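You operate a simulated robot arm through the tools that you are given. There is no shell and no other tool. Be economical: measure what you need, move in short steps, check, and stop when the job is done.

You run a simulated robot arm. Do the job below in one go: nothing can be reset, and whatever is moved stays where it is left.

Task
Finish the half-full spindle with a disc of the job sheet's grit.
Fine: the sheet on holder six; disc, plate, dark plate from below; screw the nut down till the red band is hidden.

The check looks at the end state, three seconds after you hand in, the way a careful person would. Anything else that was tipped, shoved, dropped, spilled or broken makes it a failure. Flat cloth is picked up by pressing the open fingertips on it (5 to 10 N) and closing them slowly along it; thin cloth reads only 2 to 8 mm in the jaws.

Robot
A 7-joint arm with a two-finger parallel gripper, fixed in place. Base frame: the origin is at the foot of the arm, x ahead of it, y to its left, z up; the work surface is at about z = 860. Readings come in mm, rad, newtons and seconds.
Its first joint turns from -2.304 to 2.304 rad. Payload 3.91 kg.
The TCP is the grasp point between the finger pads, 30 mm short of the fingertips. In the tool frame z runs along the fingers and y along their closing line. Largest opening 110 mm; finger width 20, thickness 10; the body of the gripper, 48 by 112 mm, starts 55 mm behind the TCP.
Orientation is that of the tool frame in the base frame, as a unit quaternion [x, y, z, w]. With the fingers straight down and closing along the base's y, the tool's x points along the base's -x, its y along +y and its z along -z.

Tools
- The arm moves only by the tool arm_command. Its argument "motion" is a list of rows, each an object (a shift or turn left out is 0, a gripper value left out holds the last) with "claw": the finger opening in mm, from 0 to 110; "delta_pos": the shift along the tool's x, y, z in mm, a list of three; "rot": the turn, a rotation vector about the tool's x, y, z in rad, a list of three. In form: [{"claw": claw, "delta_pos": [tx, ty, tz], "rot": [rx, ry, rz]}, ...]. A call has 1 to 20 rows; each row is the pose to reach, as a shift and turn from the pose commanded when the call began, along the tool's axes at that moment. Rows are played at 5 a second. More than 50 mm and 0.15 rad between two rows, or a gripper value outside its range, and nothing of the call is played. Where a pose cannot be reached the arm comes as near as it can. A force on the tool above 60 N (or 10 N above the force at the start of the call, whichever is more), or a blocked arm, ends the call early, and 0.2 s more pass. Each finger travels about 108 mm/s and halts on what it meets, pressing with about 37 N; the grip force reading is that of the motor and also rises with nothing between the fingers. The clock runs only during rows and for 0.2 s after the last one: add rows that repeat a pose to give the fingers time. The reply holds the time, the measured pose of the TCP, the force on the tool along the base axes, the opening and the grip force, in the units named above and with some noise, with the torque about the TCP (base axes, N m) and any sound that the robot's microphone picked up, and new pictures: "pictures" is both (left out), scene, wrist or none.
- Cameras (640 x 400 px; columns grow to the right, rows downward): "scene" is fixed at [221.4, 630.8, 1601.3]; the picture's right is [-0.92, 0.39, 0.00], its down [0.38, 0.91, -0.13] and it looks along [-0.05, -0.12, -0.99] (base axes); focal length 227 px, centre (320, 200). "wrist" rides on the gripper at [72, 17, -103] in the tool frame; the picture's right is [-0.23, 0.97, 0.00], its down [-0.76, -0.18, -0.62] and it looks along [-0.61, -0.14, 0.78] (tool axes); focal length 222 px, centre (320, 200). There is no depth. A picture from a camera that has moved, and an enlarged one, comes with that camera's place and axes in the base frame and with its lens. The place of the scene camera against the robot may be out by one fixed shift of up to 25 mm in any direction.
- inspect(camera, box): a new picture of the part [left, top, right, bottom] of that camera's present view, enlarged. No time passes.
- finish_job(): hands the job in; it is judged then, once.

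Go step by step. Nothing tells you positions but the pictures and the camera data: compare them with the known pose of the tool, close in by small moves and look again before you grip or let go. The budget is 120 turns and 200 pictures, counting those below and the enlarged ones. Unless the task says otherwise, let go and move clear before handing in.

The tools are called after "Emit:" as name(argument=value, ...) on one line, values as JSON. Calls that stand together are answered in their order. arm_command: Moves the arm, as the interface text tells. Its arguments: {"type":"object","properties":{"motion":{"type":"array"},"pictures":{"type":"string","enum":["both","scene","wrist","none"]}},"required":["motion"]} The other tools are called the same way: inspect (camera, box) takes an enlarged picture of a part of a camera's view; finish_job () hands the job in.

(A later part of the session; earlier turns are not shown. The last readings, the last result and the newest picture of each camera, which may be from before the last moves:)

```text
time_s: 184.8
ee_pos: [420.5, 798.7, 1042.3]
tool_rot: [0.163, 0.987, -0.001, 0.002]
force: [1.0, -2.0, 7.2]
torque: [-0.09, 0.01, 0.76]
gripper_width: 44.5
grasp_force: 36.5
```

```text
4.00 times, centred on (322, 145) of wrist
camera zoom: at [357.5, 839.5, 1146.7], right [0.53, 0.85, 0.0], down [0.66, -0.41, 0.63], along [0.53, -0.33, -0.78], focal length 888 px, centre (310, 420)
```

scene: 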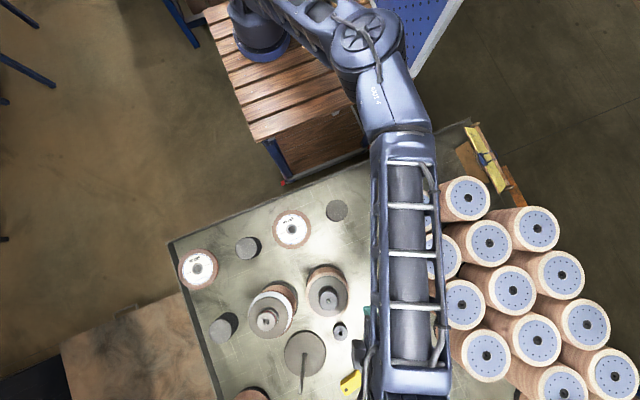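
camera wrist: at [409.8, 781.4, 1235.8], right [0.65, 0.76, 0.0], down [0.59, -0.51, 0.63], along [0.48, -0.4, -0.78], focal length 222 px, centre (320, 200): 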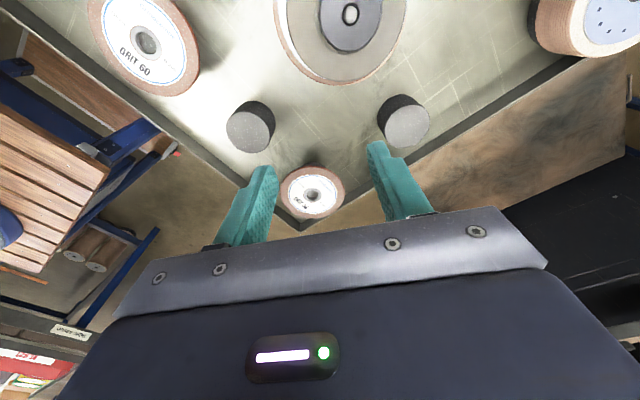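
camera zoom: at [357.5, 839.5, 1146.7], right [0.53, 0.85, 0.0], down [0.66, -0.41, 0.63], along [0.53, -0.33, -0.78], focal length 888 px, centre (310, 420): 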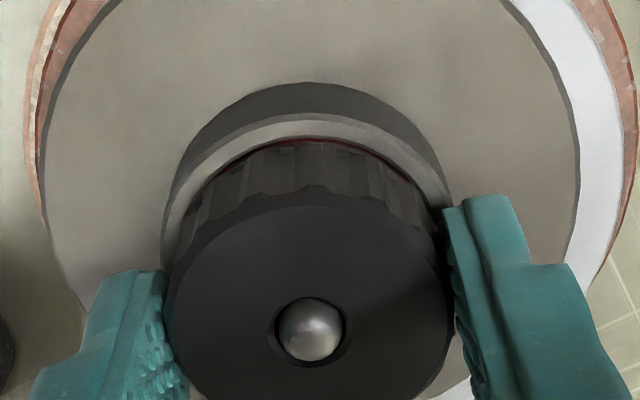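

Torque reached 0.76 N·m and the feed only pushed the nut, so the grip is slipping. I'll open and look closely at the band.

Emit:
arm_command(motion=[{"claw": 52}, {"claw": 64}, {"claw": 64, "delta_pos": [0, 0, -20]}, {"claw": 64, "delta_pos": [0, 0, -20]}], pictures="none")

Emit:
inspect(camera="wrist", box=[275, 95, 365, 155])

Emit:
inspect(camera="wrist", box=[265, 95, 380, 195])

```text
time_s: 185.8
ee_pos: [421.0, 799.0, 1062.8]
tool_rot: [0.161, 0.987, 0.0, 0.002]
force: [0.0, -0.4, -0.2]
torque: [-0.01, 0.0, -0.02]
gripper_width: 64.2
grasp_force: 0.1
```

```text
6.67 times, centred on (320, 125) of wrist
camera zoom: at [357.4, 839.1, 1166.3], right [0.53, 0.85, 0.0], down [0.66, -0.41, 0.63], along [0.53, -0.33, -0.78], focal length 1481 px, centre (320, 700)
```

zoom: 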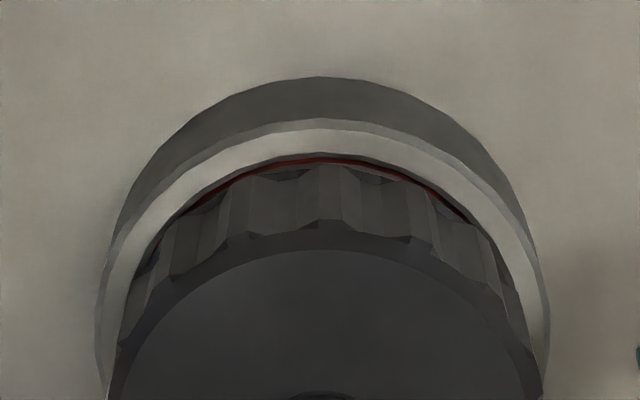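

```text
4.00 times, centred on (322, 145) of wrist
camera zoom: at [357.4, 839.1, 1166.3], right [0.53, 0.85, 0.0], down [0.66, -0.41, 0.63], along [0.53, -0.33, -0.78], focal length 888 px, centre (310, 420)
```

zoom: 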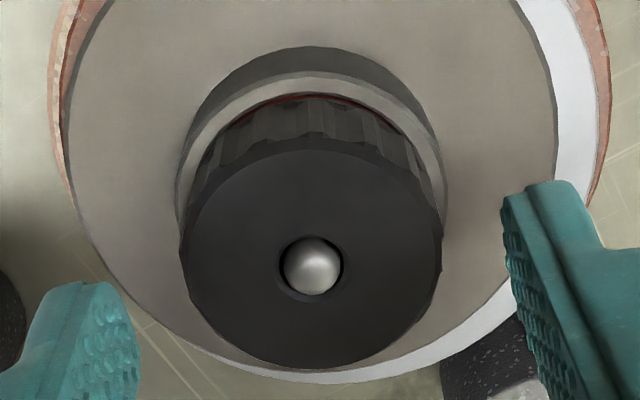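

Emit:
arm_command(motion=[{"rot": [0, 0, -0.15]}, {"rot": [0, 0, -0.3]}, {"rot": [0, 0, -0.45]}, {"rot": [0, 0, -0.6]}, {"rot": [0, 0, -0.75]}, {"rot": [0, 0, -0.9]}, {"rot": [0, 0, -1.05]}, {"rot": [0, 0, -1.2]}, {"rot": [0, 0, -1.35]}, {"rot": [0, 0, -1.5]}, {"rot": [0, 0, -1.65]}, {"rot": [0, 0, -1.8]}, {"rot": [0, 0, -1.95]}, {"rot": [0, 0, -2.1]}, {"rot": [0, 0, -2.25], "delta_pos": [0, 0, 10]}, {"rot": [0, 0, -2.25], "delta_pos": [0, 0, 19]}, {"rot": [0, 0, -2.25], "delta_pos": [0, 0, 19]}], pictures="none")

Emit:
arm_command(motion=[{"claw": 48}, {"claw": 40}, {"claw": 30}, {"claw": 20}, {"delta_pos": [0, 0, 1.5], "claw": 0}, {"delta_pos": [0, 0, 3], "claw": 0}, {"delta_pos": [0, 0, 3], "claw": 0, "rot": [0, 0, 0.1]}, {"delta_pos": [0, 0, 3], "rot": [0, 0, 0.2]}, {"delta_pos": [0, 0, 3], "rot": [0, 0, 0.3]}, {"delta_pos": [0, 0, 3], "rot": [0, 0, 0.4]}, {"delta_pos": [0, 0, 3], "rot": [0, 0, 0.5]}, {"delta_pos": [0, 0, 3], "rot": [0, 0, 0.6]}, {"delta_pos": [0, 0, 3], "rot": [0, 0, 0.7]}, {"delta_pos": [0, 0, 3], "rot": [0, 0, 0.8]}, {"delta_pos": [0, 0, 3], "rot": [0, 0, 0.9]}, {"delta_pos": [0, 0, 3], "rot": [0, 0, 1.0]}, {"delta_pos": [0, 0, 3], "rot": [0, 0, 1.1]}, {"delta_pos": [0, 0, 3], "rot": [0, 0, 1.2]}], pictures="none")

Emit:
inspect(camera="wrist", box=[275, 105, 365, 165])

```text
time_s: 189.3
ee_pos: [421.3, 797.8, 1044.0]
tool_rot: [0.82, -0.572, 0.002, -0.001]
force: [0.3, 0.0, 0.3]
torque: [-0.02, -0.02, -0.01]
gripper_width: 64.2
grasp_force: 0.2
```

```text
time_s: 193.2
ee_pos: [421.4, 799.6, 1039.4]
tool_rot: [-0.354, 0.935, -0.001, 0.002]
force: [0.7, -2.3, -6.2]
torque: [-0.18, 0.17, 0.51]
gripper_width: 44.7
grasp_force: 36.4
```

```text
6.67 times, centred on (320, 135) of wrist
camera zoom: at [355.1, 765.0, 1143.8], right [-0.47, 0.88, 0.0], down [0.69, 0.37, 0.63], along [0.55, 0.29, -0.78], focal length 1481 px, centre (320, 633)
```

zoom: 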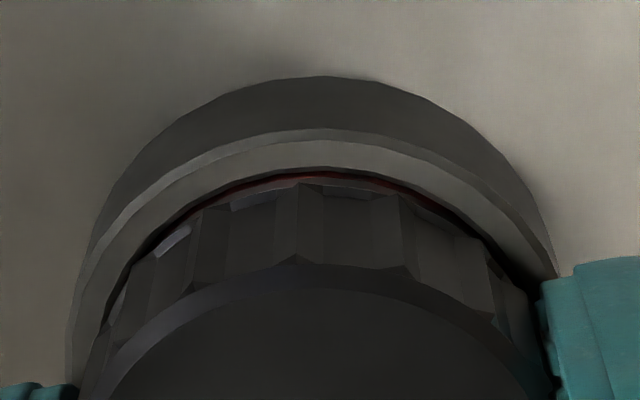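

Emit:
arm_command(motion=[{"rot": [0, 0, 0.1]}, {"rot": [0, 0, 0.2]}, {"rot": [0, 0, 0.3]}, {"rot": [0, 0, 0.4]}, {"rot": [0, 0, 0.5]}, {"rot": [0, 0, 0.6]}, {"rot": [0, 0, 0.7]}, {"rot": [0, 0, 0.8]}, {"rot": [0, 0, 0.9]}, {"rot": [0, 0, 1.0]}, {"rot": [0, 0, 1.1]}, {"rot": [0, 0, 1.2]}, {"rot": [0, 0, 1.3]}, {"rot": [0, 0, 1.4]}], pictures="none")

Emit:
inspect(camera="wrist", box=[275, 105, 365, 165])

```text
time_s: 196.2
ee_pos: [420.2, 798.8, 1040.1]
tool_rot: [0.332, 0.943, 0.0, 0.003]
force: [0.1, -2.5, -17.1]
torque: [-0.19, 0.14, 0.27]
gripper_width: 44.8
grasp_force: 36.9
```

```text
6.67 times, centred on (320, 135) of wrist
camera zoom: at [374.3, 858.8, 1144.1], right [0.79, 0.62, 0.0], down [0.48, -0.61, 0.63], along [0.39, -0.49, -0.78], focal length 1481 px, centre (320, 633)
```

zoom: 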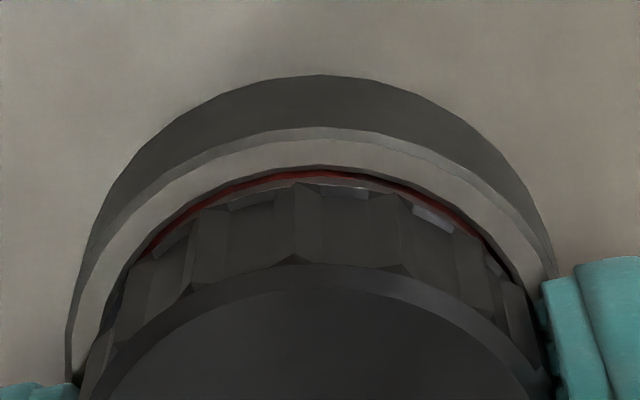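

Emit:
arm_command(motion=[{"claw": 52}, {"claw": 64}, {"claw": 64}], pictures="none")

Emit:
inspect(camera="wrist", box=[260, 95, 380, 195])

```text
time_s: 196.9
ee_pos: [420.5, 797.9, 1040.7]
tool_rot: [0.331, 0.943, 0.0, 0.002]
force: [0.6, 0.1, 0.4]
torque: [-0.02, 0.0, 0.03]
gripper_width: 63.9
grasp_force: 0.1
```

```text
4.00 times, centred on (320, 145) of wrist
camera zoom: at [374.0, 858.4, 1145.0], right [0.79, 0.62, 0.0], down [0.48, -0.61, 0.63], along [0.39, -0.49, -0.78], focal length 888 px, centre (320, 420)
```

zoom: 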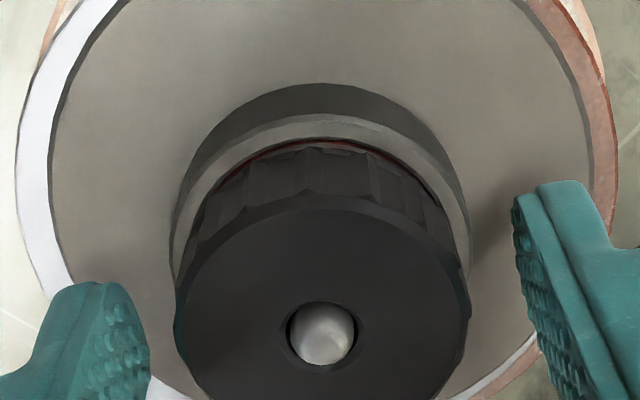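

The shaft end stands prouder, so it did advance. Repeat with slower turning.

Emit:
arm_command(motion=[{"rot": [0, 0, -0.15]}, {"rot": [0, 0, -0.3]}, {"rot": [0, 0, -0.45]}, {"rot": [0, 0, -0.6]}, {"rot": [0, 0, -0.75]}, {"rot": [0, 0, -0.9]}, {"rot": [0, 0, -1.05]}, {"rot": [0, 0, -1.2]}, {"rot": [0, 0, -1.35]}, {"rot": [0, 0, -1.5]}, {"rot": [0, 0, -1.65]}, {"rot": [0, 0, -1.8]}, {"rot": [0, 0, -1.95]}, {"rot": [0, 0, -2.1]}, {"rot": [0, 0, -2.25]}, {"rot": [0, 0, -2.4]}, {"rot": [0, 0, -2.55]}, {"rot": [0, 0, -2.55]}], pictures="none")

Emit:
arm_command(motion=[{"claw": 48}, {"claw": 40}, {"claw": 20}, {"claw": 0}, {"delta_pos": [0, 0, 0.05], "rot": [0, 0, 0.1]}, {"delta_pos": [0, 0, 0.1], "rot": [0, 0, 0.2]}, {"delta_pos": [0, 0, 0.15], "rot": [0, 0, 0.3]}, {"delta_pos": [0, 0, 0.2], "rot": [0, 0, 0.4]}, {"delta_pos": [0, 0, 0.25], "rot": [0, 0, 0.5]}, {"delta_pos": [0, 0, 0.3], "rot": [0, 0, 0.6]}, {"delta_pos": [0, 0, 0.35], "rot": [0, 0, 0.7]}, {"delta_pos": [0, 0, 0.4], "rot": [0, 0, 0.8]}, {"delta_pos": [0, 0, 0.45], "rot": [0, 0, 0.9]}, {"delta_pos": [0, 0, 0.5], "rot": [0, 0, 1.0]}, {"delta_pos": [0, 0, 0.55], "rot": [0, 0, 1.1]}, {"delta_pos": [0, 0, 0.6], "rot": [0, 0, 1.2]}, {"delta_pos": [0, 0, 0.65], "rot": [0, 0, 1.3]}, {"delta_pos": [0, 0, 0.7], "rot": [0, 0, 1.4]}], pictures="none")

Emit:
arm_command(motion=[{"delta_pos": [0, 0, 0.05], "rot": [0, 0, 0.1]}, {"delta_pos": [0, 0, 0.1], "rot": [0, 0, 0.2]}, {"delta_pos": [0, 0, 0.15], "rot": [0, 0, 0.3]}, {"delta_pos": [0, 0, 0.2], "rot": [0, 0, 0.4]}, {"delta_pos": [0, 0, 0.25], "rot": [0, 0, 0.5]}, {"delta_pos": [0, 0, 0.3], "rot": [0, 0, 0.6]}, {"delta_pos": [0, 0, 0.35], "rot": [0, 0, 0.7]}, {"delta_pos": [0, 0, 0.4], "rot": [0, 0, 0.8]}, {"delta_pos": [0, 0, 0.45], "rot": [0, 0, 0.9]}, {"delta_pos": [0, 0, 0.5], "rot": [0, 0, 1.0]}, {"delta_pos": [0, 0, 0.5], "rot": [0, 0, 1.1]}, {"delta_pos": [0, 0, 0.5], "rot": [0, 0, 1.15]}], pictures="none")

Emit:
inspect(camera="wrist", box=[260, 95, 380, 195])

```text
time_s: 200.8
ee_pos: [421.1, 798.7, 1039.1]
tool_rot: [0.806, -0.592, 0.002, -0.001]
force: [0.5, -0.3, -0.3]
torque: [0.02, 0.01, 0.0]
gripper_width: 64.2
grasp_force: 0.1
```

```text
time_s: 204.6
ee_pos: [421.5, 799.4, 1040.0]
tool_rot: [-0.235, 0.972, -0.001, 0.002]
force: [-0.6, -2.1, -0.7]
torque: [-0.16, 0.24, 0.59]
gripper_width: 44.8
grasp_force: 36.5
```

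```text
time_s: 207.2
ee_pos: [420.9, 798.8, 1039.5]
tool_rot: [0.331, 0.944, 0.001, 0.002]
force: [-0.7, -1.7, 18.2]
torque: [-0.4, 0.36, 0.69]
gripper_width: 44.9
grasp_force: 37.5
```

```text
4.00 times, centred on (320, 145) of wrist
camera zoom: at [374.7, 858.3, 1143.6], right [0.79, 0.62, 0.0], down [0.48, -0.61, 0.63], along [0.39, -0.49, -0.78], focal length 888 px, centre (320, 420)
```

zoom: 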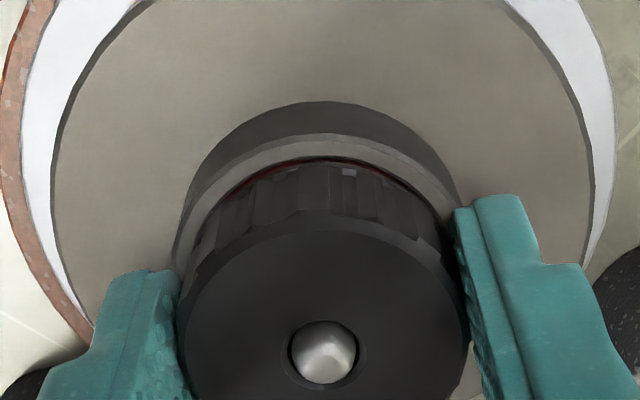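

Finger tips now touch the collar (+18 N). I'll regrip 5 mm higher on the nut and turn slowly.

Emit:
arm_command(motion=[{"claw": 52}, {"claw": 64, "delta_pos": [0, 0, -5]}, {"delta_pos": [0, 0, -6], "rot": [0, 0, -0.15]}, {"delta_pos": [0, 0, -6], "rot": [0, 0, -0.3]}, {"delta_pos": [0, 0, -6], "rot": [0, 0, -0.45]}, {"delta_pos": [0, 0, -6], "rot": [0, 0, -0.6]}, {"delta_pos": [0, 0, -6], "rot": [0, 0, -0.75]}, {"delta_pos": [0, 0, -6], "rot": [0, 0, -0.9]}, {"delta_pos": [0, 0, -6], "rot": [0, 0, -1.05]}, {"delta_pos": [0, 0, -6], "rot": [0, 0, -1.2]}, {"delta_pos": [0, 0, -6], "rot": [0, 0, -1.35]}, {"delta_pos": [0, 0, -6], "rot": [0, 0, -1.5]}, {"delta_pos": [0, 0, -6], "rot": [0, 0, -1.65]}, {"delta_pos": [0, 0, -6], "rot": [0, 0, -1.8]}, {"delta_pos": [0, 0, -6], "rot": [0, 0, -1.95]}, {"delta_pos": [0, 0, -6], "rot": [0, 0, -2.1]}, {"delta_pos": [0, 0, -6], "rot": [0, 0, -2.25]}, {"delta_pos": [0, 0, -6], "rot": [0, 0, -2.4]}, {"delta_pos": [0, 0, -6], "rot": [0, 0, -2.55]}, {"delta_pos": [0, 0, -6], "rot": [0, 0, -2.55]}], pictures="none")

Emit:
arm_command(motion=[{"claw": 48}, {"claw": 40}, {"claw": 20}, {"claw": 0}, {"delta_pos": [0, 0, 0.05], "rot": [0, 0, 0.1]}, {"delta_pos": [0, 0, 0.1], "rot": [0, 0, 0.2]}, {"delta_pos": [0, 0, 0.15], "rot": [0, 0, 0.3]}, {"delta_pos": [0, 0, 0.2], "rot": [0, 0, 0.4]}, {"delta_pos": [0, 0, 0.25], "rot": [0, 0, 0.5]}, {"delta_pos": [0, 0, 0.3], "rot": [0, 0, 0.6]}, {"delta_pos": [0, 0, 0.35], "rot": [0, 0, 0.7]}, {"delta_pos": [0, 0, 0.4], "rot": [0, 0, 0.8]}, {"delta_pos": [0, 0, 0.45], "rot": [0, 0, 0.9]}, {"delta_pos": [0, 0, 0.5], "rot": [0, 0, 1.0]}, {"delta_pos": [0, 0, 0.55], "rot": [0, 0, 1.1]}, {"delta_pos": [0, 0, 0.6], "rot": [0, 0, 1.2]}, {"delta_pos": [0, 0, 0.65], "rot": [0, 0, 1.3]}, {"delta_pos": [0, 0, 0.7], "rot": [0, 0, 1.4]}], pictures="none")

Emit:
arm_command(motion=[{"delta_pos": [0, 0, 0.05], "rot": [0, 0, 0.1]}, {"delta_pos": [0, 0, 0.1], "rot": [0, 0, 0.2]}, {"delta_pos": [0, 0, 0.15], "rot": [0, 0, 0.3]}, {"delta_pos": [0, 0, 0.2], "rot": [0, 0, 0.4]}, {"delta_pos": [0, 0, 0.25], "rot": [0, 0, 0.5]}, {"delta_pos": [0, 0, 0.3], "rot": [0, 0, 0.6]}, {"delta_pos": [0, 0, 0.35], "rot": [0, 0, 0.7]}, {"delta_pos": [0, 0, 0.4], "rot": [0, 0, 0.8]}, {"delta_pos": [0, 0, 0.45], "rot": [0, 0, 0.9]}, {"delta_pos": [0, 0, 0.5], "rot": [0, 0, 1.0]}, {"delta_pos": [0, 0, 0.5], "rot": [0, 0, 1.1]}, {"delta_pos": [0, 0, 0.5], "rot": [0, 0, 1.15]}], pictures="none")

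Emit:
inspect(camera="wrist", box=[260, 95, 380, 195])

```text
time_s: 211.3
ee_pos: [420.5, 799.7, 1045.2]
tool_rot: [0.807, -0.591, 0.001, 0.0]
force: [0.0, 0.1, 0.4]
torque: [-0.03, -0.02, 0.03]
gripper_width: 64.0
grasp_force: 0.1
```

```text
time_s: 215.2
ee_pos: [419.7, 798.8, 1044.8]
tool_rot: [-0.235, 0.972, -0.001, 0.002]
force: [-0.7, -1.8, -9.6]
torque: [0.01, 0.24, 0.5]
gripper_width: 44.9
grasp_force: 37.1
```

```text
time_s: 217.8
ee_pos: [421.0, 799.9, 1043.5]
tool_rot: [0.331, 0.944, 0.001, 0.002]
force: [1.5, -2.1, 2.1]
torque: [-0.4, 0.05, 0.6]
gripper_width: 45.0
grasp_force: 37.3
```

```text
4.00 times, centred on (320, 145) of wrist
camera zoom: at [374.4, 859.0, 1148.0], right [0.79, 0.62, 0.0], down [0.48, -0.61, 0.63], along [0.39, -0.49, -0.78], focal length 888 px, centre (320, 420)
```

zoom: 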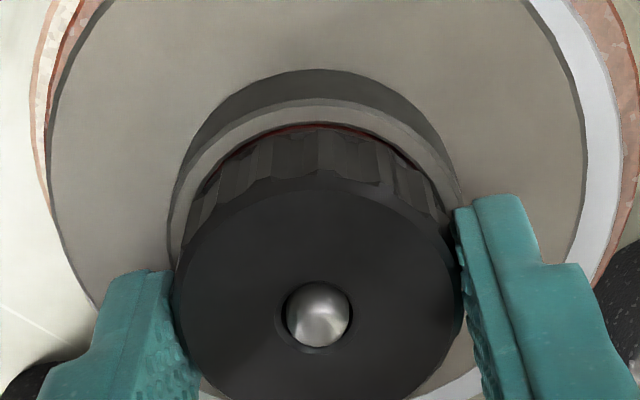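

Progress seems to stall; I'll test whether the nut backs off on release by comparing pictures from the same pose.

Emit:
arm_command(motion=[{"claw": 52}, {"claw": 64}, {"claw": 64}, {"claw": 64}, {"claw": 64}, {"claw": 64}, {"claw": 64}, {"claw": 64}, {"claw": 64}, {"claw": 64}], pictures="none")

Emit:
inspect(camera="wrist", box=[260, 95, 380, 195])

```text
time_s: 219.9
ee_pos: [420.1, 798.7, 1044.3]
tool_rot: [0.332, 0.943, 0.0, 0.002]
force: [-0.1, 0.2, -0.2]
torque: [0.0, 0.03, -0.03]
gripper_width: 63.9
grasp_force: 0.0
```

```text
4.00 times, centred on (320, 145) of wrist
camera zoom: at [374.3, 859.0, 1148.0], right [0.79, 0.62, 0.0], down [0.48, -0.61, 0.63], along [0.39, -0.49, -0.78], focal length 888 px, centre (320, 420)
```

zoom: 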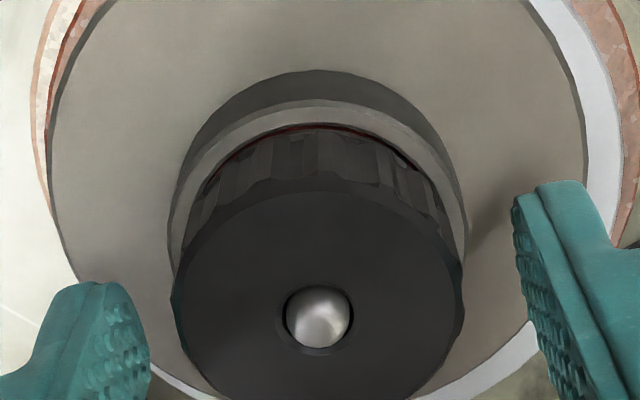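

Emit:
arm_command(motion=[{"claw": 64}, {"claw": 64}, {"claw": 64}, {"claw": 64}, {"claw": 64}, {"claw": 64}, {"claw": 64}, {"claw": 64}, {"claw": 64}, {"claw": 64}, {"claw": 64}, {"claw": 64}, {"claw": 64}, {"claw": 64}, {"claw": 64}], pictures="none")

Emit:
inspect(camera="wrist", box=[260, 95, 380, 195])

```text
time_s: 223.2
ee_pos: [421.2, 798.6, 1042.7]
tool_rot: [0.331, 0.944, 0.0, 0.002]
force: [0.0, 0.2, 0.2]
torque: [0.02, -0.04, 0.0]
gripper_width: 63.8
grasp_force: 0.0
```

```text
4.00 times, centred on (320, 145) of wrist
camera zoom: at [374.3, 859.0, 1148.0], right [0.79, 0.62, 0.0], down [0.48, -0.61, 0.63], along [0.39, -0.49, -0.78], focal length 888 px, centre (320, 420)
```

zoom: 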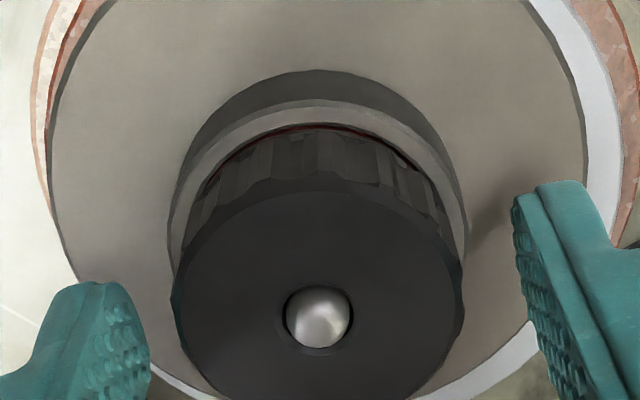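

Emit:
arm_command(motion=[{"delta_pos": [0, 0, -30]}, {"delta_pos": [0, 0, -70]}, {"delta_pos": [-35, -20, -90]}, {"delta_pos": [-70, -40, -90]}, {"delta_pos": [-70, -40, -90]}], pictures="none")

Emit:
inspect(camera="scene", box=[248, 303, 290, 338])

```text
time_s: 224.3
ee_pos: [450.2, 724.5, 1134.3]
tool_rot: [0.331, 0.944, 0.0, 0.002]
force: [0.0, 0.8, -0.5]
torque: [0.0, -0.01, -0.03]
gripper_width: 63.9
grasp_force: 0.1
```

```text
11.43 times, centred on (269, 320) of scene
camera zoom: at [221.4, 630.8, 1601.3], right [-0.92, 0.39, 0.0], down [0.38, 0.91, -0.13], along [-0.05, -0.12, -0.99], focal length 2591 px, centre (903, -1177)
```

zoom: 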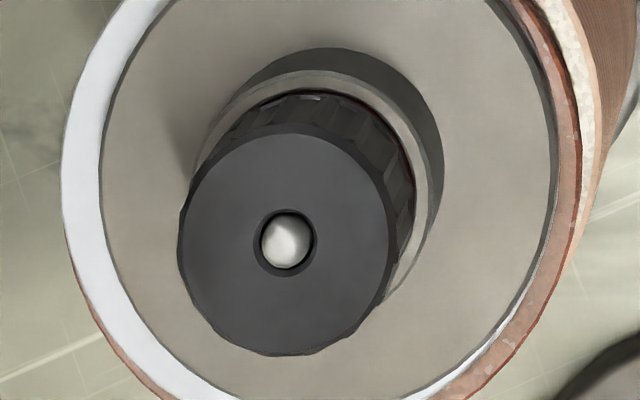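

The nut holds its position on release and is a bit lower; the plates turn along with it. I'll do several shorter, slower tightening strokes.

Emit:
arm_command(motion=[{"delta_pos": [35, 20, 0], "rot": [0, 0, -0.15]}, {"delta_pos": [70, 40, 0], "rot": [0, 0, -0.3]}, {"delta_pos": [70, 40, 0], "rot": [0, 0, -0.45]}, {"delta_pos": [70, 40, 10], "rot": [0, 0, -0.6]}, {"delta_pos": [70, 40, 30], "rot": [0, 0, -0.75]}, {"delta_pos": [70, 40, 50], "rot": [0, 0, -0.9]}, {"delta_pos": [70, 40, 70], "rot": [0, 0, -1.05]}, {"delta_pos": [70, 40, 84], "rot": [0, 0, -1.2]}, {"delta_pos": [70, 40, 89.5], "rot": [0, 0, -1.35]}, {"delta_pos": [70, 40, 89.5], "rot": [0, 0, -1.45]}, {"delta_pos": [70, 40, 89.5], "rot": [0, 0, -1.45]}], pictures="none")

Emit:
arm_command(motion=[{"claw": 48}, {"claw": 30}, {"claw": 0}, {"claw": 0}, {"delta_pos": [0, 0, 0.05], "rot": [0, 0, 0.1]}, {"delta_pos": [0, 0, 0.1], "rot": [0, 0, 0.2]}, {"delta_pos": [0, 0, 0.15], "rot": [0, 0, 0.3]}, {"delta_pos": [0, 0, 0.2], "rot": [0, 0, 0.4]}, {"delta_pos": [0, 0, 0.25], "rot": [0, 0, 0.5]}, {"delta_pos": [0, 0, 0.3], "rot": [0, 0, 0.6]}, {"delta_pos": [0, 0, 0.35], "rot": [0, 0, 0.7]}, {"delta_pos": [0, 0, 0.4], "rot": [0, 0, 0.8]}, {"delta_pos": [0, 0, 0.45], "rot": [0, 0, 0.9]}, {"delta_pos": [0, 0, 0.5], "rot": [0, 0, 1.0]}, {"delta_pos": [0, 0, 0.55], "rot": [0, 0, 1.1]}, {"delta_pos": [0, 0, 0.6], "rot": [0, 0, 1.2]}, {"delta_pos": [0, 0, 0.65], "rot": [0, 0, 1.3]}, {"delta_pos": [0, 0, 0.7], "rot": [0, 0, 1.4]}], pictures="none")

Emit:
arm_command(motion=[{"claw": 52}, {"claw": 64}, {"rot": [0, 0, -0.15], "delta_pos": [0, 0, -0.3]}, {"rot": [0, 0, -0.3], "delta_pos": [0, 0, -0.3]}, {"rot": [0, 0, -0.45], "delta_pos": [0, 0, -0.3]}, {"rot": [0, 0, -0.6], "delta_pos": [0, 0, -0.3]}, {"rot": [0, 0, -0.75], "delta_pos": [0, 0, -0.3]}, {"rot": [0, 0, -0.9], "delta_pos": [0, 0, -0.3]}, {"rot": [0, 0, -1.05], "delta_pos": [0, 0, -0.3]}, {"rot": [0, 0, -1.2], "delta_pos": [0, 0, -0.3]}, {"rot": [0, 0, -1.35], "delta_pos": [0, 0, -0.3]}, {"rot": [0, 0, -1.4], "delta_pos": [0, 0, -0.3]}, {"rot": [0, 0, -1.4], "delta_pos": [0, 0, -0.3]}], pictures="none")

Emit:
arm_command(motion=[{"claw": 48}, {"claw": 30}, {"claw": 0}, {"claw": 0}, {"delta_pos": [0, 0, 0.05], "rot": [0, 0, 0.1]}, {"delta_pos": [0, 0, 0.1], "rot": [0, 0, 0.2]}, {"delta_pos": [0, 0, 0.15], "rot": [0, 0, 0.3]}, {"delta_pos": [0, 0, 0.2], "rot": [0, 0, 0.4]}, {"delta_pos": [0, 0, 0.25], "rot": [0, 0, 0.5]}, {"delta_pos": [0, 0, 0.3], "rot": [0, 0, 0.6]}, {"delta_pos": [0, 0, 0.35], "rot": [0, 0, 0.7]}, {"delta_pos": [0, 0, 0.4], "rot": [0, 0, 0.8]}, {"delta_pos": [0, 0, 0.45], "rot": [0, 0, 0.9]}, {"delta_pos": [0, 0, 0.5], "rot": [0, 0, 1.0]}, {"delta_pos": [0, 0, 0.55], "rot": [0, 0, 1.1]}, {"delta_pos": [0, 0, 0.6], "rot": [0, 0, 1.2]}, {"delta_pos": [0, 0, 0.65], "rot": [0, 0, 1.3]}, {"delta_pos": [0, 0, 0.7], "rot": [0, 0, 1.4]}], pictures="none")

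Emit:
inspect(camera="wrist", box=[260, 95, 380, 195])

```text
time_s: 226.8
ee_pos: [420.4, 799.0, 1043.1]
tool_rot: [-0.378, 0.926, -0.001, 0.001]
force: [-0.4, 0.0, -0.9]
torque: [-0.01, 0.03, -0.03]
gripper_width: 63.9
grasp_force: 0.0
```

```text
time_s: 230.6
ee_pos: [420.0, 799.7, 1043.9]
tool_rot: [0.308, 0.951, 0.001, 0.003]
force: [1.6, 0.4, 8.8]
torque: [-0.1, 0.01, 0.76]
gripper_width: 44.7
grasp_force: 37.0
```

```text
time_s: 233.3
ee_pos: [419.6, 799.5, 1042.1]
tool_rot: [-0.378, 0.926, -0.001, 0.001]
force: [0.7, 0.6, -0.3]
torque: [0.0, -0.03, 0.03]
gripper_width: 64.2
grasp_force: 0.1
```

```text
time_s: 237.2
ee_pos: [420.8, 798.0, 1043.6]
tool_rot: [0.308, 0.951, 0.001, 0.002]
force: [-1.1, -0.7, 1.0]
torque: [-0.07, 0.09, 0.63]
gripper_width: 44.6
grasp_force: 36.9
```

```text
4.00 times, centred on (320, 145) of wrist
camera zoom: at [371.8, 856.0, 1147.7], right [0.75, 0.66, 0.0], down [0.51, -0.59, 0.63], along [0.41, -0.47, -0.78], focal length 888 px, centre (320, 420)
```

zoom: 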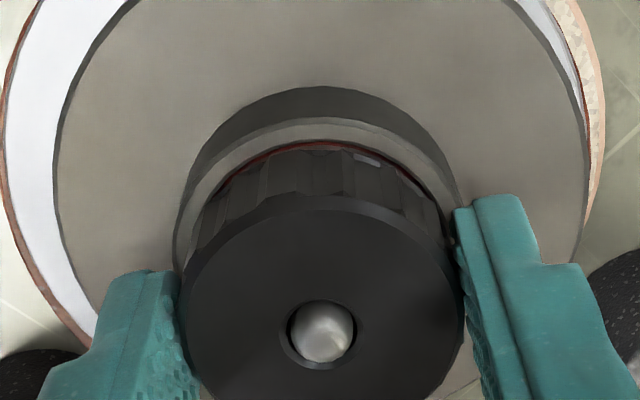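

Emit:
arm_command(motion=[{"claw": 52}, {"claw": 64}, {"rot": [0, 0, -0.15], "delta_pos": [0, 0, 2]}, {"rot": [0, 0, -0.3], "delta_pos": [0, 0, 2]}, {"rot": [0, 0, -0.45], "delta_pos": [0, 0, 2]}, {"rot": [0, 0, -0.6], "delta_pos": [0, 0, 2]}, {"rot": [0, 0, -0.75], "delta_pos": [0, 0, 2]}, {"rot": [0, 0, -0.9], "delta_pos": [0, 0, 2]}, {"rot": [0, 0, -1.05], "delta_pos": [0, 0, 2]}, {"rot": [0, 0, -1.2], "delta_pos": [0, 0, 2]}, {"rot": [0, 0, -1.35], "delta_pos": [0, 0, 2]}, {"rot": [0, 0, -1.5], "delta_pos": [0, 0, 2]}, {"rot": [0, 0, -1.65], "delta_pos": [0, 0, 2]}, {"rot": [0, 0, -1.65], "delta_pos": [0, 0, 2]}], pictures="none")

Emit:
arm_command(motion=[{"claw": 48}, {"claw": 30}, {"claw": 0}, {"claw": 0}, {"rot": [0, 0, 0.1]}, {"rot": [0, 0, 0.2]}, {"rot": [0, 0, 0.3]}, {"rot": [0, 0, 0.4]}, {"rot": [0, 0, 0.5]}, {"rot": [0, 0, 0.6]}, {"rot": [0, 0, 0.7]}, {"rot": [0, 0, 0.8]}, {"rot": [0, 0, 0.9]}, {"rot": [0, 0, 1.0]}, {"rot": [0, 0, 1.1]}, {"rot": [0, 0, 1.2]}, {"rot": [0, 0, 1.3]}, {"rot": [0, 0, 1.4]}, {"rot": [0, 0, 1.5]}], pictures="none")

Emit:
arm_command(motion=[{"claw": 52}, {"claw": 64}, {"rot": [0, 0, -0.15], "delta_pos": [0, 0, 0]}, {"rot": [0, 0, -0.3]}, {"rot": [0, 0, -0.45]}, {"rot": [0, 0, -0.6]}, {"rot": [0, 0, -0.75]}, {"rot": [0, 0, -0.9]}, {"rot": [0, 0, -1.05]}, {"rot": [0, 0, -1.2]}, {"rot": [0, 0, -1.35]}, {"rot": [0, 0, -1.5]}, {"rot": [0, 0, -1.5]}], pictures="none")

Emit:
arm_command(motion=[{"claw": 48}, {"claw": 30}, {"claw": 0}, {"claw": 0}, {"rot": [0, 0, 0.1]}, {"rot": [0, 0, 0.2]}, {"rot": [0, 0, 0.3]}, {"rot": [0, 0, 0.4]}, {"rot": [0, 0, 0.5]}, {"rot": [0, 0, 0.6]}, {"rot": [0, 0, 0.7]}, {"rot": [0, 0, 0.8]}, {"rot": [0, 0, 0.9]}, {"rot": [0, 0, 1.0]}, {"rot": [0, 0, 1.1]}, {"rot": [0, 0, 1.2]}, {"rot": [0, 0, 1.3]}, {"rot": [0, 0, 1.4]}, {"rot": [0, 0, 1.5]}], pictures="none")

Emit:
inspect(camera="wrist", box=[260, 95, 380, 195])

```text
time_s: 240.2
ee_pos: [419.8, 799.8, 1040.2]
tool_rot: [-0.492, 0.87, -0.002, 0.002]
force: [0.7, -0.4, -0.5]
torque: [0.01, 0.03, 0.03]
gripper_width: 64.0
grasp_force: 0.2
```

```text
time_s: 244.2
ee_pos: [420.0, 798.8, 1040.0]
tool_rot: [0.236, 0.972, -0.001, 0.001]
force: [-0.2, -0.2, -6.7]
torque: [-0.05, 0.01, 0.45]
gripper_width: 44.5
grasp_force: 36.9
```

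```text
time_s: 246.9
ee_pos: [421.5, 798.7, 1041.2]
tool_rot: [-0.492, 0.871, -0.002, 0.002]
force: [0.8, -0.9, 0.2]
torque: [-0.01, -0.02, -0.01]
gripper_width: 64.0
grasp_force: 0.1
```

```text
time_s: 250.9
ee_pos: [421.0, 799.3, 1040.7]
tool_rot: [0.236, 0.972, -0.001, 0.001]
force: [0.1, -0.2, -3.4]
torque: [-0.05, 0.0, 0.54]
gripper_width: 44.7
grasp_force: 37.5
```

```text
4.00 times, centred on (320, 145) of wrist
camera zoom: at [363.6, 847.9, 1145.2], right [0.65, 0.76, 0.0], down [0.59, -0.51, 0.63], along [0.48, -0.4, -0.78], focal length 888 px, centre (320, 420)
```

zoom: 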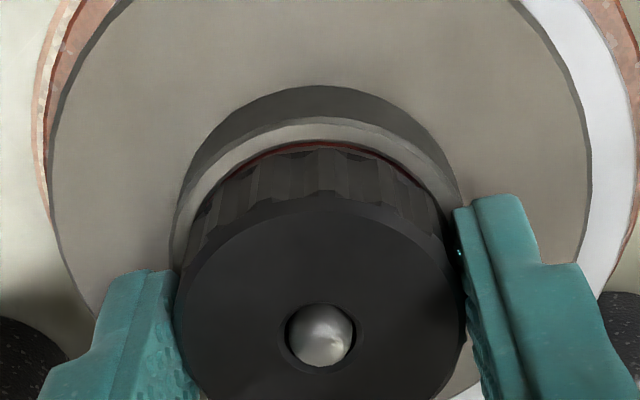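

Stalled: the finger grip slips or the spindle turns with it. New approach: press the two fingertips on the nut's top face, which unloads the spring and pins the spindle, and turn that way.

Emit:
arm_command(motion=[{"claw": 52}, {"claw": 62}, {"delta_pos": [0, 0, -25]}, {"delta_pos": [0, 0, -38], "rot": [0, 0, -0.15], "claw": 23}, {"delta_pos": [0, 0, -38], "rot": [0, 0, -0.3]}, {"delta_pos": [0, 0, -38], "rot": [0, 0, -0.45]}, {"delta_pos": [0, 0, -38], "rot": [0, 0, -0.6]}, {"delta_pos": [0, 0, -38], "rot": [0, 0, -0.75]}, {"delta_pos": [0, 0, -38], "rot": [0, 0, -0.9]}, {"delta_pos": [0, 0, -38], "rot": [0, 0, -1.05]}, {"delta_pos": [0, 0, -38], "rot": [0, 0, -1.2]}, {"delta_pos": [0, 0, -38], "rot": [0, 0, -1.35]}, {"delta_pos": [0, 0, -38], "rot": [0, 0, -1.5]}, {"delta_pos": [0, 0, -38], "rot": [0, 0, -1.65]}, {"delta_pos": [0, 0, -38], "rot": [0, 0, -1.8]}, {"delta_pos": [0, 0, -38], "rot": [0, 0, -1.95]}, {"delta_pos": [0, 0, -38], "rot": [0, 0, -2.1]}, {"delta_pos": [0, 0, -38], "rot": [0, 0, -2.25]}, {"delta_pos": [0, 0, -38], "rot": [0, 0, -2.4]}, {"delta_pos": [0, 0, -38], "rot": [0, 0, -2.4]}], pictures="none")

Emit:
arm_command(motion=[{"delta_pos": [0, 0, 4]}, {"delta_pos": [0, 0, 8]}, {"delta_pos": [0, 0, 11]}, {"delta_pos": [0, 0, 14]}, {"delta_pos": [0, 0, 16]}, {"delta_pos": [0, 0, 17]}, {"delta_pos": [0, 0, 18]}], pictures="none")

Emit:
inspect(camera="wrist", box=[260, 95, 380, 215])

```text
time_s: 255.2
ee_pos: [420.1, 798.0, 1079.2]
tool_rot: [0.821, -0.571, 0.002, -0.001]
force: [0.4, 0.2, 0.1]
torque: [-0.01, -0.03, -0.03]
gripper_width: 22.8
grasp_force: 0.1
```

```text
time_s: 256.8
ee_pos: [421.1, 798.4, 1061.6]
tool_rot: [0.821, -0.571, 0.002, -0.001]
force: [0.6, -0.1, 0.2]
torque: [0.0, -0.01, 0.01]
gripper_width: 23.1
grasp_force: 0.0
```

```text
3.33 times, centred on (320, 155) of wrist
camera zoom: at [429.6, 725.8, 1165.6], right [-0.99, -0.13, 0.0], down [-0.1, 0.78, 0.62], along [-0.07, 0.62, -0.78], focal length 740 px, centre (320, 350)
```

zoom: 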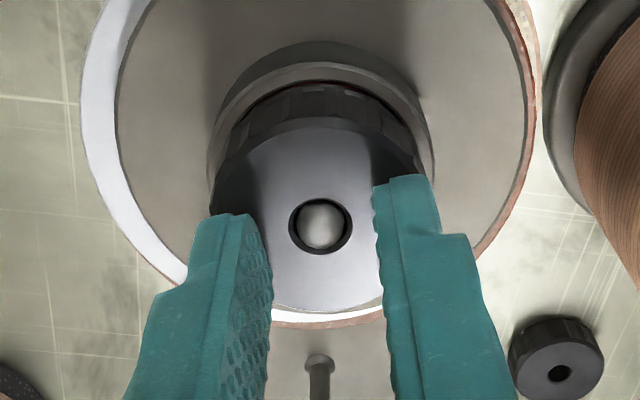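

Emit:
arm_command(motion=[{"delta_pos": [0, 0, 1]}, {"delta_pos": [0, 0, 2]}, {"delta_pos": [0, 0, 3]}, {"delta_pos": [0, 0, 4]}, {"delta_pos": [0, 0, 4]}], pictures="none")

```text
time_s: 258.1
ee_pos: [419.8, 799.7, 1062.1]
tool_rot: [0.821, -0.571, 0.002, -0.004]
force: [-1.0, -2.7, 14.6]
torque: [-0.2, 0.2, 0.13]
gripper_width: 23.7
grasp_force: 0.5
stopped in row 5: the force on the tool passed its limit at 62 N (the readings are from after the stop); the commanded pose is now the measured one
```

Emit:
arm_command(motion=[{"delta_pos": [0, 0, 0.6]}, {"delta_pos": [0, 0, 1.2]}, {"delta_pos": [0, 0, 1.2], "rot": [0, 0, 0.1]}, {"delta_pos": [0, 0, 1.2], "rot": [0, 0, 0.2]}, {"delta_pos": [0, 0, 1.25], "rot": [0, 0, 0.3]}, {"delta_pos": [0, 0, 1.3], "rot": [0, 0, 0.4]}], pictures="none")

```text
time_s: 259.4
ee_pos: [420.8, 798.3, 1061.1]
tool_rot: [-0.69, 0.724, 0.001, 0.005]
force: [5.8, -19.9, 42.6]
torque: [-0.71, 0.24, 0.55]
gripper_width: 19.9
grasp_force: 0.1
```

Emit:
arm_command(motion=[{"delta_pos": [0, 0, 0.05], "rot": [0, 0, 0.12]}, {"delta_pos": [0, 0, 0.1], "rot": [0, 0, 0.24]}, {"delta_pos": [0, 0, 0.15], "rot": [0, 0, 0.36]}, {"delta_pos": [0, 0, 0.2], "rot": [0, 0, 0.48]}, {"delta_pos": [0, 0, 0.25], "rot": [0, 0, 0.6]}, {"delta_pos": [0, 0, 0.3], "rot": [0, 0, 0.72]}, {"delta_pos": [0, 0, 0.35], "rot": [0, 0, 0.84]}, {"delta_pos": [0, 0, 0.4], "rot": [0, 0, 0.96]}, {"delta_pos": [0, 0, 0.45], "rot": [0, 0, 1.08]}, {"delta_pos": [0, 0, 0.5], "rot": [0, 0, 1.2]}, {"delta_pos": [0, 0, 0.55], "rot": [0, 0, 1.32]}, {"delta_pos": [0, 0, 0.6], "rot": [0, 0, 1.44]}, {"delta_pos": [0, 0, 0.65], "rot": [0, 0, 1.56]}, {"delta_pos": [0, 0, 0.7], "rot": [0, 0, 1.68]}, {"delta_pos": [0, 0, 0.75], "rot": [0, 0, 1.8]}], pictures="none")

Emit:
inspect(camera="wrist", box=[260, 85, 380, 205])

```text
time_s: 260.7
ee_pos: [420.7, 797.7, 1060.7]
tool_rot: [-0.437, 0.9, 0.001, 0.006]
force: [0.2, -4.4, 13.4]
torque: [-0.09, 0.18, 0.2]
gripper_width: 21.8
grasp_force: 0.1
stopped in row 6: the force on the tool passed its limit at 61 N (the readings are from after the stop); the commanded pose is now the measured one
```

```text
3.33 times, centred on (320, 145) of wrist
camera zoom: at [362.3, 752.1, 1164.5], right [-0.63, 0.78, 0.0], down [0.6, 0.49, 0.63], along [0.49, 0.4, -0.78], focal length 740 px, centre (320, 383)
```

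zoom: 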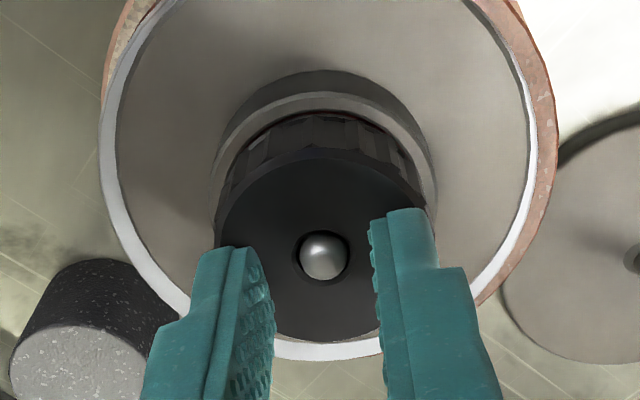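

Emit:
arm_command(motion=[{"delta_pos": [0, 0, 0.5]}, {"delta_pos": [0, 0, 0.9], "rot": [0, 0, 0.1]}, {"delta_pos": [0, 0, 0.9], "rot": [0, 0, 0.2]}, {"delta_pos": [0, 0, 0.9], "rot": [0, 0, 0.3]}, {"delta_pos": [0, 0, 0.9], "rot": [0, 0, 0.4]}, {"delta_pos": [0, 0, 0.9], "rot": [0, 0, 0.5]}, {"delta_pos": [0, 0, 0.9], "rot": [0, 0, 0.6]}, {"delta_pos": [0, 0, 0.9], "rot": [0, 0, 0.7]}, {"delta_pos": [0, 0, 0.9], "rot": [0, 0, 0.8]}, {"delta_pos": [0, 0, 0.9], "rot": [0, 0, 0.9]}, {"delta_pos": [0, 0, 0.9], "rot": [0, 0, 1.0]}, {"delta_pos": [0, 0, 0.9], "rot": [0, 0, 1.1]}, {"delta_pos": [0, 0, 0.9], "rot": [0, 0, 1.2]}, {"delta_pos": [0, 0, 0.9], "rot": [0, 0, 1.3]}], pictures="none")

Emit:
inspect(camera="wrist", box=[270, 95, 370, 160])

```text
time_s: 262.4
ee_pos: [421.3, 797.9, 1061.7]
tool_rot: [-0.157, 0.988, 0.004, 0.006]
force: [-0.7, -1.5, 10.2]
torque: [-0.19, 0.04, 0.16]
gripper_width: 23.7
grasp_force: 0.6
stopped in row 8: the force on the tool passed its limit at 61 N (the readings are from after the stop); the commanded pose is now the measured one
```

```text
6.15 times, centred on (320, 128) of wrist
camera zoom: at [347.1, 792.0, 1164.6], right [-0.09, 1.0, 0.01], down [0.77, 0.06, 0.63], along [0.63, 0.06, -0.78], focal length 1367 px, centre (320, 646)
```

zoom: 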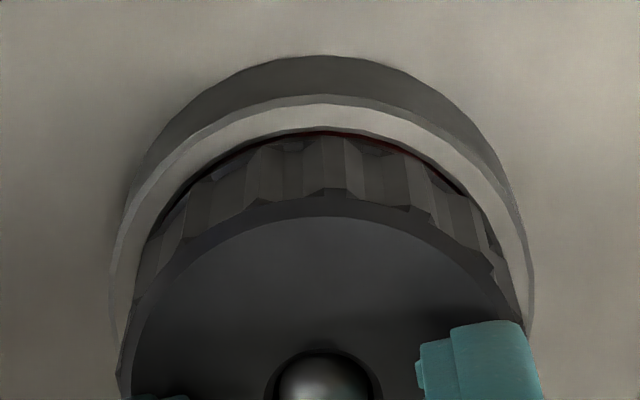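

Improved: only a faint sliver of red on one side now. Continue press-turn strokes.

Emit:
arm_command(motion=[{"delta_pos": [0, 0, 0.6]}, {"delta_pos": [0, 0, 0.8], "rot": [0, 0, 0.1]}, {"delta_pos": [0, 0, 0.8], "rot": [0, 0, 0.2]}, {"delta_pos": [0, 0, 0.8], "rot": [0, 0, 0.3]}, {"delta_pos": [0, 0, 0.8], "rot": [0, 0, 0.4]}, {"delta_pos": [0, 0, 0.8], "rot": [0, 0, 0.5]}, {"delta_pos": [0, 0, 0.7], "rot": [0, 0, 0.6]}, {"delta_pos": [0, 0, 0.7], "rot": [0, 0, 0.7]}, {"delta_pos": [0, 0, 0.7], "rot": [0, 0, 0.8]}, {"delta_pos": [0, 0, 0.7], "rot": [0, 0, 0.9]}, {"delta_pos": [0, 0, 0.7], "rot": [0, 0, 1.0]}], pictures="none")

Emit:
arm_command(motion=[{"delta_pos": [0, 0, -8]}, {"delta_pos": [0, 0, -14]}, {"delta_pos": [0, 0, -14]}], pictures="none")

Emit:
inspect(camera="wrist", box=[260, 85, 380, 185])

```text
time_s: 264.8
ee_pos: [421.7, 797.6, 1059.0]
tool_rot: [0.337, 0.941, 0.005, 0.003]
force: [4.4, -13.0, 41.9]
torque: [-0.9, 0.26, 0.56]
gripper_width: 25.7
grasp_force: 3.0
```

```text
time_s: 265.6
ee_pos: [421.4, 799.5, 1071.0]
tool_rot: [0.336, 0.942, 0.005, 0.002]
force: [-1.0, 0.8, -0.1]
torque: [-0.03, -0.01, -0.01]
gripper_width: 23.0
grasp_force: 0.0
```

```text
4.00 times, centred on (320, 135) of wrist
camera zoom: at [375.1, 858.1, 1176.4], right [0.79, 0.61, 0.01], down [0.47, -0.62, 0.62], along [0.39, -0.49, -0.78], focal length 888 px, centre (320, 460)
```

zoom: 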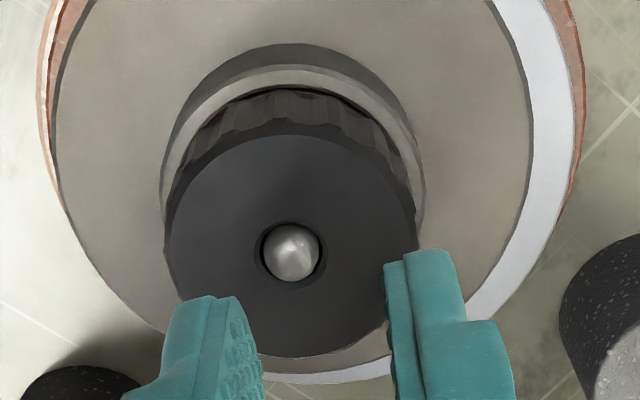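

No red visible from here now. Moving away to check from the other directions.

Emit:
arm_command(motion=[{"delta_pos": [0, 0, -30]}, {"delta_pos": [0, 0, -60]}, {"delta_pos": [-35, -20, -70]}, {"delta_pos": [-70, -40, -70]}, {"delta_pos": [-100, -60, -70]}, {"delta_pos": [-100, -60, -70]}], pictures="none")

Emit:
inspect(camera="scene", box=[248, 303, 290, 338])

Emit:
inspect(camera="scene", box=[170, 180, 410, 400])

```text
time_s: 267.0
ee_pos: [459.3, 685.9, 1139.7]
tool_rot: [0.336, 0.942, 0.005, 0.003]
force: [1.0, -0.2, 0.1]
torque: [-0.01, 0.05, 0.01]
gripper_width: 23.0
grasp_force: 0.1
```

```text
11.43 times, centred on (269, 320) of scene
camera zoom: at [221.4, 630.8, 1601.3], right [-0.92, 0.39, 0.0], down [0.38, 0.91, -0.13], along [-0.05, -0.12, -0.99], focal length 2591 px, centre (903, -1177)
```

zoom: 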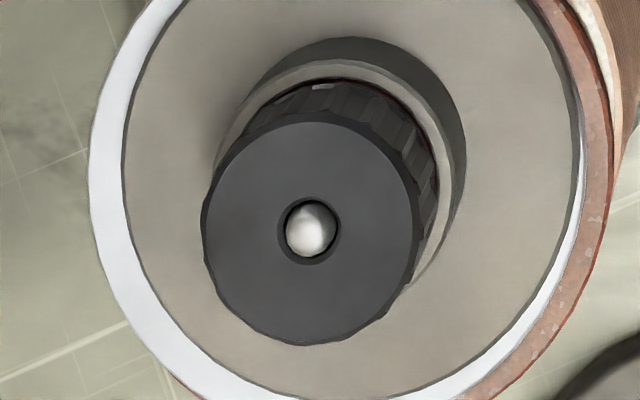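

```text
1.82 times, centred on (290, 290) of scene
camera zoom: at [221.4, 630.8, 1601.3], right [-0.92, 0.39, 0.0], down [0.38, 0.91, -0.13], along [-0.05, -0.12, -0.99], focal length 412 px, centre (374, 36)
```

zoom: 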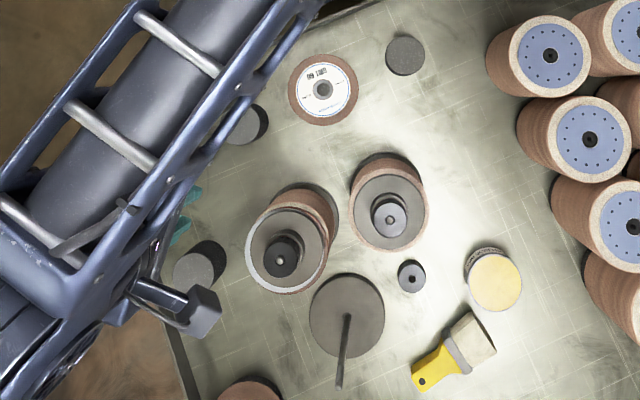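

Red is essentially hidden; the spindle slid about 5 mm under the side load, so I'll recentre and do one more press-turn for margin.

Emit:
arm_command(motion=[{"delta_pos": [50, 30, 0], "rot": [0, 0, -0.15]}, {"delta_pos": [95, 55, 0], "rot": [0, 0, -0.3]}, {"delta_pos": [102, 56, 0], "rot": [0, 0, -0.45]}, {"delta_pos": [102, 56, 0], "rot": [0, 0, -0.6]}, {"delta_pos": [102, 56, 0], "rot": [0, 0, -0.75]}, {"delta_pos": [102, 56, 0], "rot": [0, 0, -0.9]}, {"delta_pos": [102, 56, 0], "rot": [0, 0, -1.05]}, {"delta_pos": [102, 56, 0], "rot": [0, 0, -1.2]}, {"delta_pos": [102, 56, 0], "rot": [0, 0, -1.35]}, {"delta_pos": [102, 56, 0], "rot": [0, 0, -1.5]}, {"delta_pos": [102, 56, 0], "rot": [0, 0, -1.65]}, {"delta_pos": [102, 56, 0], "rot": [0, 0, -1.8]}, {"delta_pos": [102, 56, 15], "rot": [0, 0, -1.95]}, {"delta_pos": [102, 56, 30], "rot": [0, 0, -2.1]}, {"delta_pos": [102, 56, 45], "rot": [0, 0, -2.25]}, {"delta_pos": [102, 56, 55], "rot": [0, 0, -2.4]}, {"delta_pos": [102, 56, 55], "rot": [0, 0, -2.4]}], pictures="none")

Emit:
inspect(camera="wrist", box=[260, 70, 380, 190])

```text
refused: row 1 steps farther than a row can; nothing moved
```

```text
3.33 times, centred on (320, 130) of wrist
camera zoom: at [412.8, 744.9, 1243.7], right [0.79, 0.61, 0.01], down [0.47, -0.62, 0.62], along [0.39, -0.49, -0.78], focal length 740 px, centre (320, 433)
```

zoom: 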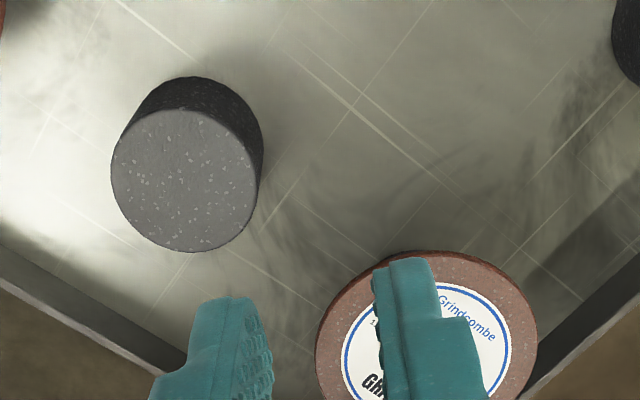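

Emit:
arm_command(motion=[{"delta_pos": [35, 20, 0], "rot": [0, 0, -0.12]}, {"delta_pos": [70, 40, 0], "rot": [0, 0, -0.24]}, {"delta_pos": [103.5, 57, 0], "rot": [0, 0, -0.36]}, {"delta_pos": [103.5, 57, 0], "rot": [0, 0, -0.5]}, {"delta_pos": [103.5, 57, 0], "rot": [0, 0, -0.64]}, {"delta_pos": [103.5, 57, 0], "rot": [0, 0, -0.78]}, {"delta_pos": [103.5, 57, 0], "rot": [0, 0, -0.92]}, {"delta_pos": [103.5, 57, 0], "rot": [0, 0, -1.06]}, {"delta_pos": [103.5, 57, 0], "rot": [0, 0, -1.2]}, {"delta_pos": [103.5, 57, 0], "rot": [0, 0, -1.34]}, {"delta_pos": [103.5, 57, 0], "rot": [0, 0, -1.48]}, {"delta_pos": [103.5, 57, 0], "rot": [0, 0, -1.62]}, {"delta_pos": [103.5, 57, 10], "rot": [0, 0, -1.76]}, {"delta_pos": [103.5, 57, 20], "rot": [0, 0, -1.9]}, {"delta_pos": [103.5, 57, 35], "rot": [0, 0, -2.04]}, {"delta_pos": [103.5, 57, 50], "rot": [0, 0, -2.18]}, {"delta_pos": [103.5, 57, 55], "rot": [0, 0, -2.32]}, {"delta_pos": [103.5, 57, 55], "rot": [0, 0, -2.4]}, {"delta_pos": [103.5, 57, 55], "rot": [0, 0, -2.4]}], pictures="none")

Emit:
inspect(camera="wrist", box=[260, 70, 380, 190])

```text
time_s: 271.0
ee_pos: [415.5, 797.5, 1088.2]
tool_rot: [0.756, -0.654, 0.002, -0.005]
force: [0.3, -0.5, 0.3]
torque: [0.03, 0.03, 0.0]
gripper_width: 23.2
grasp_force: 0.0
```

```text
3.33 times, centred on (320, 130) of wrist
camera zoom: at [410.2, 723.8, 1191.4], right [-1.0, 0.09, -0.01], down [0.06, 0.77, 0.63], along [0.06, 0.63, -0.78], focal length 740 px, centre (320, 433)
```

zoom: 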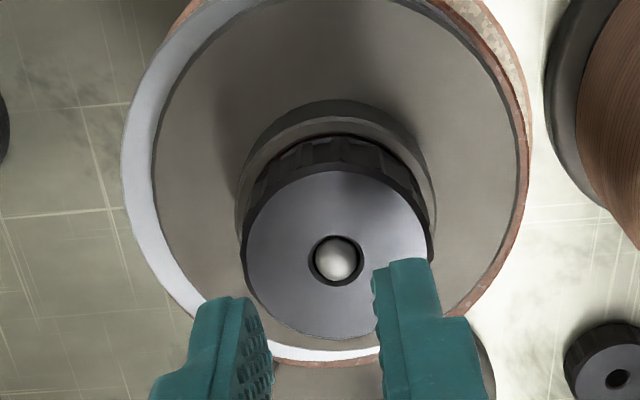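

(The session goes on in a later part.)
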